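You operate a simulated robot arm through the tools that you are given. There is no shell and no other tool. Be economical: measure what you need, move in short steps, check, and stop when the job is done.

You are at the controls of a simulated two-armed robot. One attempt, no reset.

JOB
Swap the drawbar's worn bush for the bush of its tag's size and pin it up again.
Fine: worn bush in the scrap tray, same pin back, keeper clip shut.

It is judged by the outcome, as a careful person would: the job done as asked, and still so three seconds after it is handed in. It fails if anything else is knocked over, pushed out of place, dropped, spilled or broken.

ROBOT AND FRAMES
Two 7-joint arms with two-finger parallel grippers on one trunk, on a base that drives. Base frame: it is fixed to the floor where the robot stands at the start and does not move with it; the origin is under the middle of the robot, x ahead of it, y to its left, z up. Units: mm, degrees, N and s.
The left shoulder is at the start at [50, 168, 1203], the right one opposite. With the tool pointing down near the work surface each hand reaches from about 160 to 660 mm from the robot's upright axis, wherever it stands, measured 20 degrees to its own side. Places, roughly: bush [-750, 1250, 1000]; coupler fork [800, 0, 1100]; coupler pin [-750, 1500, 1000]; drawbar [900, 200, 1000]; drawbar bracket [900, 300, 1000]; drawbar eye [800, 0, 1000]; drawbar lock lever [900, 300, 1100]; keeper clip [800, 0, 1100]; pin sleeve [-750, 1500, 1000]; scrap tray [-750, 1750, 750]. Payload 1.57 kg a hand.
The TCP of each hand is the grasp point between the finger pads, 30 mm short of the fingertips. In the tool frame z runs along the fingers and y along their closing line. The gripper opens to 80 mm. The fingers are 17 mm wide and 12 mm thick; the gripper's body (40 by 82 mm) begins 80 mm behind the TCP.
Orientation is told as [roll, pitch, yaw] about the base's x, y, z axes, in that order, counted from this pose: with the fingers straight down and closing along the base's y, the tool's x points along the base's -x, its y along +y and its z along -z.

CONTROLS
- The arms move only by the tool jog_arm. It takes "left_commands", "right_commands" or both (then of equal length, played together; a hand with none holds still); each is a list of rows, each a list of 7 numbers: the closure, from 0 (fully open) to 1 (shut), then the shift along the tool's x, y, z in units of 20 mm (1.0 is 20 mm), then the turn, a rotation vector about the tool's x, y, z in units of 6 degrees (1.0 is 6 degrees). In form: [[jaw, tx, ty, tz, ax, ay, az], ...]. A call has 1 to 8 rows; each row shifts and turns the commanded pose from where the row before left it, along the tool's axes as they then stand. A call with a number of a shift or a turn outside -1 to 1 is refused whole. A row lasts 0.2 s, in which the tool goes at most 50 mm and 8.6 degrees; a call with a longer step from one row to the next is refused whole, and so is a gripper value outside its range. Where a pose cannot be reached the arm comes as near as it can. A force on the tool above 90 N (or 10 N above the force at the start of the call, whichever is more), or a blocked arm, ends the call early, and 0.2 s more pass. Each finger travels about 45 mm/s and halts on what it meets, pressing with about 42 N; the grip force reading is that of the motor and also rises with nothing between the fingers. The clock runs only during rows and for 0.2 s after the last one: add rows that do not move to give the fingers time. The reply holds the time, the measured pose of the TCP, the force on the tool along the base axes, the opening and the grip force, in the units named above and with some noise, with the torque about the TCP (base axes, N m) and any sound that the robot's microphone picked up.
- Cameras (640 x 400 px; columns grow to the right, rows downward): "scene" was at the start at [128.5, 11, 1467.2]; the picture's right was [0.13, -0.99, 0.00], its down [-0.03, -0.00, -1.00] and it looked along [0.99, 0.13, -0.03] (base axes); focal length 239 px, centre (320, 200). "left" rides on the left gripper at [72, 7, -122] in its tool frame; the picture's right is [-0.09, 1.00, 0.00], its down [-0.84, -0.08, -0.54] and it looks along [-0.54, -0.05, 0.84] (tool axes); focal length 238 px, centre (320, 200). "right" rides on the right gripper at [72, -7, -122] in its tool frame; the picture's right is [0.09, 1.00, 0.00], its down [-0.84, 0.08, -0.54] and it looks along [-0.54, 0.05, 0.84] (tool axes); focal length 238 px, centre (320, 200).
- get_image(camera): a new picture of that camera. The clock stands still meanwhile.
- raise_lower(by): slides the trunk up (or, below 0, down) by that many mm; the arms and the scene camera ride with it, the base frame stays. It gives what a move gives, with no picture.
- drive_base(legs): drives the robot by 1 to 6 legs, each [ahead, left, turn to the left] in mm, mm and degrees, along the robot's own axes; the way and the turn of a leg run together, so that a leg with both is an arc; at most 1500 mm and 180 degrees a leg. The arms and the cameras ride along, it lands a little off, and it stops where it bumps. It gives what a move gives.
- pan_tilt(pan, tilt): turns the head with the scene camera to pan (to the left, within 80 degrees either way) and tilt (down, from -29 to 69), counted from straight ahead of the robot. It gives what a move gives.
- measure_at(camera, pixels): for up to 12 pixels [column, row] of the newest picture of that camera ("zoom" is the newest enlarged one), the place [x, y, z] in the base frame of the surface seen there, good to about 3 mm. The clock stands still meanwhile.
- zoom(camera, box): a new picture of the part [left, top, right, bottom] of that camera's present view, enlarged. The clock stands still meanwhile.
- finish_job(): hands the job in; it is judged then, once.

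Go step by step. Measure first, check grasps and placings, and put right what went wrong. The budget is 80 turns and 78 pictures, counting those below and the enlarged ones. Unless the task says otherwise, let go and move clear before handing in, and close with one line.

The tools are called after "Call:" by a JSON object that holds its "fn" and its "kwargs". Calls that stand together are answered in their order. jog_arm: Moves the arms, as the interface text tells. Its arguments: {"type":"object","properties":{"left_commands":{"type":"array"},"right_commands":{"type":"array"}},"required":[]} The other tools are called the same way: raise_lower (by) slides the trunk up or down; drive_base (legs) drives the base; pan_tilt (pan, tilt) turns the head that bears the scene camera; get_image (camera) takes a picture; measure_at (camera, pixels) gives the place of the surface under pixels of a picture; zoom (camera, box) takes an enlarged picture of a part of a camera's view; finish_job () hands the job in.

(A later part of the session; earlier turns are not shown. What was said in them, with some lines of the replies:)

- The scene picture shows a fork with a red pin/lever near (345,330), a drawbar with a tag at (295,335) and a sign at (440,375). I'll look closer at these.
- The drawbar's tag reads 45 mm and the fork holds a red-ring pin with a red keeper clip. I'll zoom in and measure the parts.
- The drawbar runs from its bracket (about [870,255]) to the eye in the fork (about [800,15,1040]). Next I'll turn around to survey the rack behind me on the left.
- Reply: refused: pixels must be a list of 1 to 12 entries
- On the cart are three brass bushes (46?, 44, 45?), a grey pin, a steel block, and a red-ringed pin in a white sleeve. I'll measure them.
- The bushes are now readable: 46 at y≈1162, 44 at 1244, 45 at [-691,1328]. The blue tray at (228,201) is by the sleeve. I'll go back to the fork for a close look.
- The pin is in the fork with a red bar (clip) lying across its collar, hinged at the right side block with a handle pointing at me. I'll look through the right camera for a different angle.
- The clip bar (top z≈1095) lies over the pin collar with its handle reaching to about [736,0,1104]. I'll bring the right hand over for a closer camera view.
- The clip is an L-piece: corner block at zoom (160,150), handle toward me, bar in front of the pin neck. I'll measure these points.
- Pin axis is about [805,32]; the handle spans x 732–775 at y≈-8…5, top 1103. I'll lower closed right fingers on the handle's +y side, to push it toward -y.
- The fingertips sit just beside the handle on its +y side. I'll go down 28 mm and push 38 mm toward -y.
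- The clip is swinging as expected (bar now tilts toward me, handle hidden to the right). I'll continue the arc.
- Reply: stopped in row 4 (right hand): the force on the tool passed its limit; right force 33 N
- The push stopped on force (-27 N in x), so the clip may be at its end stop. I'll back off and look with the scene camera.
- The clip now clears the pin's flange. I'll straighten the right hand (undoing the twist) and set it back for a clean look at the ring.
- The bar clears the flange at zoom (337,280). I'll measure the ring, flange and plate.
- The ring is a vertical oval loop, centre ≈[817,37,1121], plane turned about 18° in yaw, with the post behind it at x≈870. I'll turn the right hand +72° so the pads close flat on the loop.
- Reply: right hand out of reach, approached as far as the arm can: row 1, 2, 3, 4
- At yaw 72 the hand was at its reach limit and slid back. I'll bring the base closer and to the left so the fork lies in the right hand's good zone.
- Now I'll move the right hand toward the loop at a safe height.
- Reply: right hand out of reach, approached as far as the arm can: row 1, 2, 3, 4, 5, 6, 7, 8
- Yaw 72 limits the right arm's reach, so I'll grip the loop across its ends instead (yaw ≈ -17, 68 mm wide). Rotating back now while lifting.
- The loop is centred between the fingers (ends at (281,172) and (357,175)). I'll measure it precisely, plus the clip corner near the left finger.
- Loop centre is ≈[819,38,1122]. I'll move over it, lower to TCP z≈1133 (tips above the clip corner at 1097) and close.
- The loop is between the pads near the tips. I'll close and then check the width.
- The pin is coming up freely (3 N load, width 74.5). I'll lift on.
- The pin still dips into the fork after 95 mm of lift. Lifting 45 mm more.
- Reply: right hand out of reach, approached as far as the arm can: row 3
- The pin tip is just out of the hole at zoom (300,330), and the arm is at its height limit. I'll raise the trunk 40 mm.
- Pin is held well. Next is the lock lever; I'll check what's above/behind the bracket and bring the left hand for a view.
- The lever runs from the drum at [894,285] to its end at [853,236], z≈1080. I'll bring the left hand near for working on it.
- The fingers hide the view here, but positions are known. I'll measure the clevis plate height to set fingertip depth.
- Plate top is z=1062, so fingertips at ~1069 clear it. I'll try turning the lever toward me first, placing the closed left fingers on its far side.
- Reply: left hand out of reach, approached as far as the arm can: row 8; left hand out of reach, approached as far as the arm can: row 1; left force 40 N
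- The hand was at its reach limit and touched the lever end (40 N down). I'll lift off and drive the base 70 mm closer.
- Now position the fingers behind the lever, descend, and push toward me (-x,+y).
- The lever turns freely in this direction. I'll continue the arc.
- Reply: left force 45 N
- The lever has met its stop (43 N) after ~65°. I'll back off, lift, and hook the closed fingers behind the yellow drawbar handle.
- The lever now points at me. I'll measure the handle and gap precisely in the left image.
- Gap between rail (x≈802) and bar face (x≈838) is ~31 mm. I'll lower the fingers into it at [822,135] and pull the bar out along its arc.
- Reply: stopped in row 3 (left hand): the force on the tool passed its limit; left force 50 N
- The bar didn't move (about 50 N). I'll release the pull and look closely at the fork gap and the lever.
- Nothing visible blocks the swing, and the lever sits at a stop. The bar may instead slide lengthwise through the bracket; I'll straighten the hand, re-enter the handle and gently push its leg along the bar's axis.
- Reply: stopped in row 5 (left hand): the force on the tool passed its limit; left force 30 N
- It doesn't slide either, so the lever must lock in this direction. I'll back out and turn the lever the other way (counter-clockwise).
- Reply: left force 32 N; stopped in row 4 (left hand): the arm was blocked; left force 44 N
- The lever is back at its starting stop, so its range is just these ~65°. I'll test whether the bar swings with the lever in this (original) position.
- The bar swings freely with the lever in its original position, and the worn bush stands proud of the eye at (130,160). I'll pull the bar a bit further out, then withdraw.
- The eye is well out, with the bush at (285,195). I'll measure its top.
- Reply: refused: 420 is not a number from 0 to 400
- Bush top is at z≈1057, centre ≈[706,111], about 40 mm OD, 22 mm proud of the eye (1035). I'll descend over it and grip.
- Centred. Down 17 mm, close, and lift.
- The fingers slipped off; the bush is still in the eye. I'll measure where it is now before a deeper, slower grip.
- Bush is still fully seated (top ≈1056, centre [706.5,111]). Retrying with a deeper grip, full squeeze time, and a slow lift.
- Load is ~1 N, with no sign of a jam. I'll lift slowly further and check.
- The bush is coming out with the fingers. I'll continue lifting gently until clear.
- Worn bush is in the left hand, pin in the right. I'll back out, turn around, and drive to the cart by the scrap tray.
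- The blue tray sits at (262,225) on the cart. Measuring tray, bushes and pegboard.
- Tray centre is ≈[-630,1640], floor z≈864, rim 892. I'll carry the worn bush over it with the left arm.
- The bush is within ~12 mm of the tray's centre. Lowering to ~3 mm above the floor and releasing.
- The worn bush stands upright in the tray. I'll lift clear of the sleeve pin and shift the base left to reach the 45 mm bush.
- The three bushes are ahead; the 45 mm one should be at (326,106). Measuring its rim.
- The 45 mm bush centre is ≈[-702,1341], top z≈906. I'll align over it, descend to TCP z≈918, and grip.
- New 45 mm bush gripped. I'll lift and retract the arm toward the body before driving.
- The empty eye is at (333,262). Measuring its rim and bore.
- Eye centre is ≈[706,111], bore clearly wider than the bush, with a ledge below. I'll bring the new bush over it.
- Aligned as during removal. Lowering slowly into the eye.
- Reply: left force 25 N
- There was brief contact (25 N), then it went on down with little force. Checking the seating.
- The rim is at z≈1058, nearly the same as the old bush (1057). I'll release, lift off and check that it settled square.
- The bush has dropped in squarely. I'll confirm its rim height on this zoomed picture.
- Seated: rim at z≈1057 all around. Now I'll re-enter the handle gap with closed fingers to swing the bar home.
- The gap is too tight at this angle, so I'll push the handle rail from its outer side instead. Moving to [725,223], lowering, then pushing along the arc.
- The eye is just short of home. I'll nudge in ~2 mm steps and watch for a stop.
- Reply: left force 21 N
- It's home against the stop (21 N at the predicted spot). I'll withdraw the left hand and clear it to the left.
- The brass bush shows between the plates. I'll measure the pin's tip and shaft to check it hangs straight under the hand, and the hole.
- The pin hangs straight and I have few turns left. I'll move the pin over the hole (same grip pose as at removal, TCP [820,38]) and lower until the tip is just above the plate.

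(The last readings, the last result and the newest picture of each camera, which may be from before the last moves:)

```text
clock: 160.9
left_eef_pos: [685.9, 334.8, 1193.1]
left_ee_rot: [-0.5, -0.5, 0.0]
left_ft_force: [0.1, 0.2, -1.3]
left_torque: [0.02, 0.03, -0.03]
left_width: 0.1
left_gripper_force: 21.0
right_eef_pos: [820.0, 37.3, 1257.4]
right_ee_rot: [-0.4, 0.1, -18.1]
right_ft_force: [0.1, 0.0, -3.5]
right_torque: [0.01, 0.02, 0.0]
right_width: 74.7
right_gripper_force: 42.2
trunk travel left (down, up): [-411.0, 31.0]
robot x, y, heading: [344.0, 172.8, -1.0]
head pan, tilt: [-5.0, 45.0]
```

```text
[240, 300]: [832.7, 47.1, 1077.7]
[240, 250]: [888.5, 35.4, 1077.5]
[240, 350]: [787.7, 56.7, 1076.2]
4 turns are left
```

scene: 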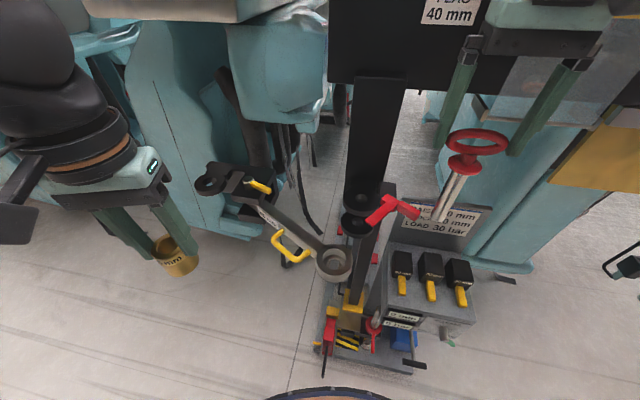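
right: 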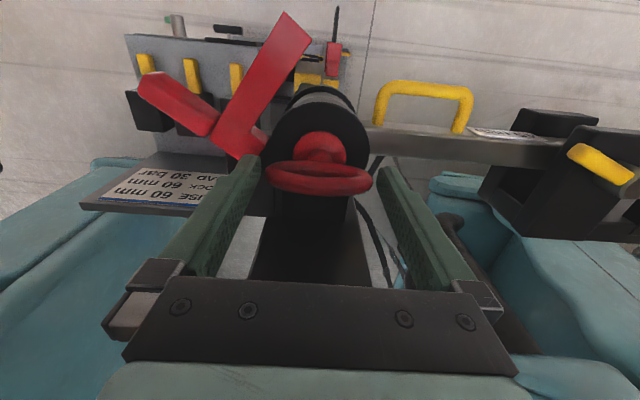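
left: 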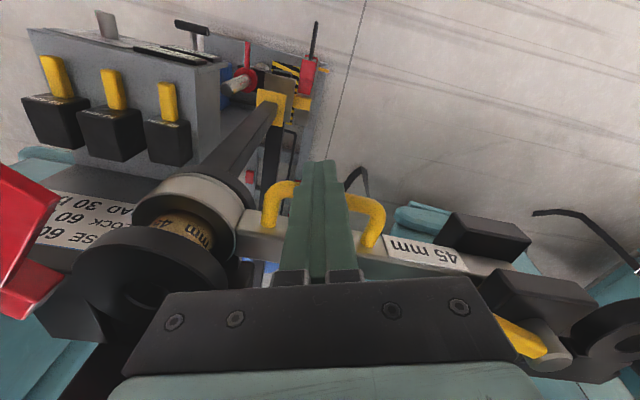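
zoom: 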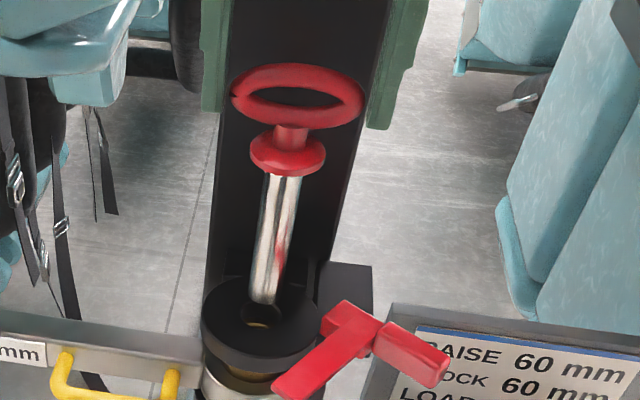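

The pin is right over the hole at TCP [820,37]. Inserting slowly.

Call:
{"fn": "jog_arm", "kwargs": {"right_commands": [[1, 0, 0.02, 0.35, 0, 0, 0], [1, 0, 0.02, 0.4, 0, 0, 0], [1, 0, 0, 0.4, 0, 0, 0], [1, 0, 0, 0.4, 0, 0, 0], [1, 0, 0, 0.4, 0, 0, 0], [1, 0, 0, 0.4, 0, 0, 0], [1, 0, 0, 0.4, 0, 0, 0], [1, 0, 0, 0.4, 0, 0, 0]]}}

Call:
{"fn": "jog_arm", "kwargs": {"right_commands": [[1, 0, 0, 0.42, 0, 0, 0], [1, 0, 0, 0.42, 0, 0, 0], [1, 0, 0, 0.42, 0, 0, 0], [1, 0, 0, 0.42, 0, 0, 0], [1, 0, 0, 0.42, 0, 0, 0], [1, 0, 0, 0.42, 0, 0, 0], [1, 0, 0, 0.35, 0, 0, 0], [1, 0, 0, 0.15, 0, 0, 0]]}}

Call:
{"fn": "zoom", "kwargs": {"camera": "scene", "box": [300, 130, 460, 255]}}

Call:
{"fn": "measure_at", "kwargs": {"camera": "zoom", "pixels": [[270, 325], [340, 270], [300, 300], [425, 260], [440, 280], [290, 310], [335, 240], [325, 225], [270, 170], [262, 200]]}}

```text
clock: 162.7
left_eef_pos: [684.2, 334.7, 1190.7]
left_ee_rot: [-0.5, -0.5, -0.1]
left_ft_force: [-0.7, -0.8, 0.0]
left_torque: [0.0, -0.02, 0.01]
left_width: 0.2
left_gripper_force: 21.1
right_eef_pos: [819.4, 38.5, 1193.0]
right_ee_rot: [-0.2, 0.0, -18.0]
right_ft_force: [0.5, 0.6, -3.9]
right_torque: [-0.01, 0.01, 0.02]
right_width: 74.5
right_gripper_force: 41.7
trunk travel left (down, up): [-411.0, 31.0]
robot x, y, heading: [343.5, 175.4, -1.0]
head pan, tilt: [-5.0, 45.0]
```

```text
clock: 164.5
left_eef_pos: [683.3, 334.1, 1192.3]
left_ee_rot: [-0.5, -0.6, 0.0]
left_ft_force: [-0.5, 0.3, -0.8]
left_torque: [-0.02, -0.01, 0.0]
left_width: 0.2
left_gripper_force: 21.0
right_eef_pos: [818.5, 38.4, 1135.3]
right_ee_rot: [-0.2, -0.2, -18.3]
right_ft_force: [1.4, -3.1, 7.4]
right_torque: [0.08, -0.1, -0.06]
right_width: 74.8
right_gripper_force: 41.9
trunk travel left (down, up): [-411.0, 31.0]
robot x, y, heading: [344.3, 175.3, -1.0]
head pan, tilt: [-5.0, 45.0]
```

```text
3.20 times, centred on (380, 192) of scene
```

zoom: 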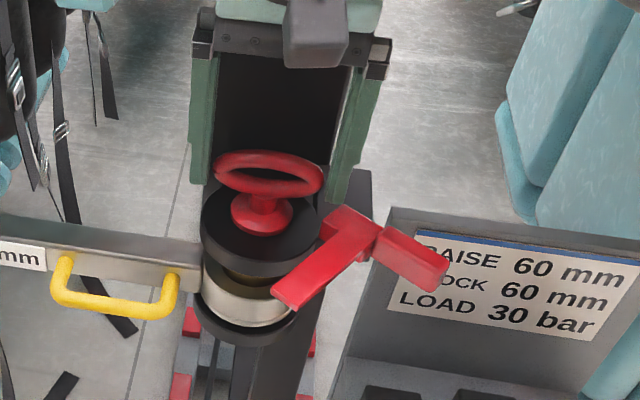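

```text
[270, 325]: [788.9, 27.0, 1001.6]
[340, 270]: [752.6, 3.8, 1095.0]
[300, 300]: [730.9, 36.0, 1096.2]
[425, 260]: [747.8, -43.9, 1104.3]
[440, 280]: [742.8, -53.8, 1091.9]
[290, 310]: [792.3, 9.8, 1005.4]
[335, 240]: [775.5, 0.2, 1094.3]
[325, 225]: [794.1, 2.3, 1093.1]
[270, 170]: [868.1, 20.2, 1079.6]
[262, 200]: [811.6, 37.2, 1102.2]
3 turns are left
```

The pin is fully seated (flange down, 7 N contact). I'll release, rise, then with closed fingers swing the clip's bar back over the flange (bar end at [731,36], pivot ≈[782,-12]), back off and look.

Call:
{"fn": "jog_arm", "kwargs": {"right_commands": [[0, 0, 0, 0, 0, 0, 0], [0, 0, 0, 0, 0, 0, 0], [0, 0, 0, -0.8, 0, 0, 0], [0, 0, 0, -0.8, 0, 0, 0], [0, 0, 0, -0.8, 0, 0, 0], [0, 0, 0, -0.8, 0, 0, 0], [1, 0, 0, 0, 0, 0, 0], [1, 0, 0, 0, 0, 0, 0]]}}

Call:
{"fn": "jog_arm", "kwargs": {"right_commands": [[1, 0.96, -0.79, 0, 0, 0, 0], [1, 0.96, -0.79, 0, 0, 0, 0], [1, 0.96, -0.79, 0, 0, 0, 0], [1, 0.96, -0.79, 0, 0, 0, 0], [1, 0, 0, 1, 0, 0, 0], [1, 0, 0, 1, 0, 0, 0], [1, 0, 0, 1, 0, 0, 0], [1, 0, 0, 1, 0, 0, 0]]}}

Call:
{"fn": "jog_arm", "kwargs": {"right_commands": [[1, 0, 0, 0.25, 0, 0, 0], [1, -0.2, 0.645, 0, 0, 0, 0], [1, -0.2, 0.645, 0, 0, 0, 0], [1, -0.3, 0.41, 0, 0, 0, 0], [1, -0.3, 0.41, 0, 0, 0, 0], [1, -0.42, 0.25, 0, 0, 0, 0], [1, -0.42, 0.25, 0, 0, 0, 0], [1, -0.21, 0, 0, 0, 0, 0]]}}

Call:
{"fn": "jog_arm", "kwargs": {"right_commands": [[1, 0.5, 0, 0, 0, 0, 0], [1, 1, 0, -0.2, 0, 0, 0], [1, 1, 0, -1, 0, 0, 0], [1, 1, 0, -1, 0, 0, 0], [1, 1, -0.5, -1, 0, 0, 0], [1, 1, -1, -1, 0, 0, 0], [1, 0, -1, -1, 0, 0, 0], [1, 0, -1, -1, 0, 0, 0]]}}

Call:
{"fn": "zoom", "kwargs": {"camera": "scene", "box": [300, 130, 460, 255]}}

Call:
{"fn": "measure_at", "kwargs": {"camera": "zoom", "pixels": [[230, 230], [260, 240], [300, 245], [330, 245], [345, 270], [340, 290], [325, 225], [355, 250], [370, 250], [262, 200]]}}

```text
clock: 166.3
left_eef_pos: [685.0, 334.4, 1192.2]
left_ee_rot: [-0.5, -0.6, 0.1]
left_ft_force: [1.1, 0.0, -0.2]
left_torque: [0.01, 0.01, 0.0]
left_width: 0.2
left_gripper_force: 21.0
right_eef_pos: [820.5, 39.4, 1198.9]
right_ee_rot: [-0.2, 0.1, -18.1]
right_ft_force: [0.2, 0.3, 0.2]
right_torque: [0.0, 0.0, -0.02]
right_width: 27.9
right_gripper_force: 0.1
trunk travel left (down, up): [-411.0, 31.0]
robot x, y, heading: [344.4, 176.6, -1.1]
head pan, tilt: [-5.0, 45.0]
```

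```text
clock: 168.1
left_eef_pos: [683.5, 333.2, 1191.3]
left_ee_rot: [-0.5, -0.6, 0.1]
left_ft_force: [0.3, -0.5, -0.2]
left_torque: [-0.02, -0.02, 0.0]
left_width: 0.1
left_gripper_force: 21.4
right_eef_pos: [725.4, 2.8, 1116.8]
right_ee_rot: [-0.4, 0.0, -18.1]
right_ft_force: [0.2, -1.2, 0.4]
right_torque: [0.0, 0.01, 0.0]
right_width: 0.0
right_gripper_force: 21.7
trunk travel left (down, up): [-411.0, 31.0]
robot x, y, heading: [345.2, 175.8, -1.2]
head pan, tilt: [-5.0, 45.0]
```

```text
clock: 169.9
left_eef_pos: [683.8, 335.8, 1192.9]
left_ee_rot: [-0.5, -0.5, 0.0]
left_ft_force: [-0.7, 0.3, -0.2]
left_torque: [-0.01, 0.02, -0.01]
left_width: 0.3
left_gripper_force: 21.3
right_eef_pos: [781.0, 40.6, 1111.2]
right_ee_rot: [-0.4, 0.1, -18.0]
right_ft_force: [-5.2, 1.5, -0.3]
right_torque: [0.1, 0.03, -0.01]
right_width: 0.0
right_gripper_force: 21.0
trunk travel left (down, up): [-411.0, 31.0]
robot x, y, heading: [345.8, 173.0, -0.9]
head pan, tilt: [-5.0, 45.0]
```

```text
clock: 171.7
left_eef_pos: [683.5, 335.1, 1192.4]
left_ee_rot: [-0.6, -0.5, 0.0]
left_ft_force: [0.7, 0.4, -0.8]
left_torque: [0.02, -0.04, 0.0]
left_width: 0.0
left_gripper_force: 21.6
right_eef_pos: [655.6, 4.6, 1238.0]
right_ee_rot: [-0.3, 0.1, -18.1]
right_ft_force: [-0.1, -0.1, -0.2]
right_torque: [0.02, 0.0, -0.01]
right_width: 0.1
right_gripper_force: 21.3
trunk travel left (down, up): [-411.0, 31.0]
robot x, y, heading: [343.9, 177.8, -1.2]
head pan, tilt: [-5.0, 45.0]
```

```text
3.20 times, centred on (380, 192) of scene
```

zoom: 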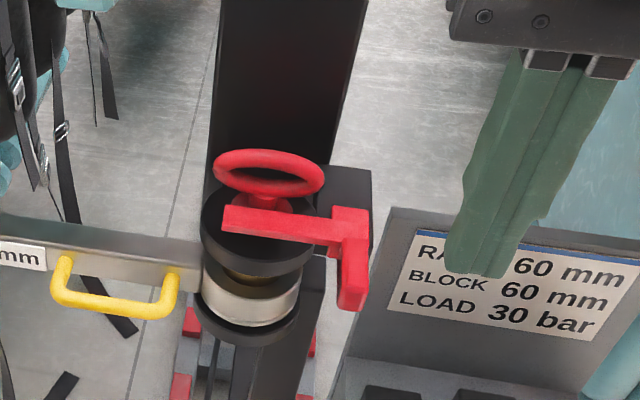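

```text
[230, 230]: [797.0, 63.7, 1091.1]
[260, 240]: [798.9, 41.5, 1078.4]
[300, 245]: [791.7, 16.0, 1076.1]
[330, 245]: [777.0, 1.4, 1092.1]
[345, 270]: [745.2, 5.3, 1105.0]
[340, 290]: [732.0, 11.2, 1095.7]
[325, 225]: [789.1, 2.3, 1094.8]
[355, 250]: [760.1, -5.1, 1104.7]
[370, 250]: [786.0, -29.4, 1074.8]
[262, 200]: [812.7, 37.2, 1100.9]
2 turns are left
```

The clip's bar lies across the flange again: its end is at [797,64] and the handle at [732,11], close to where they started. The pin is seated, the lever is where I found it, and both hands are clear, so I'm handing in.

Call:
{"fn": "finish_job", "kwargs": {}}

```text
The job is handed in.
```

The drawbar has its new 45 mm bush, the same pin is back in the fork with the keeper clip shut, and the worn bush is in the scrap tray.
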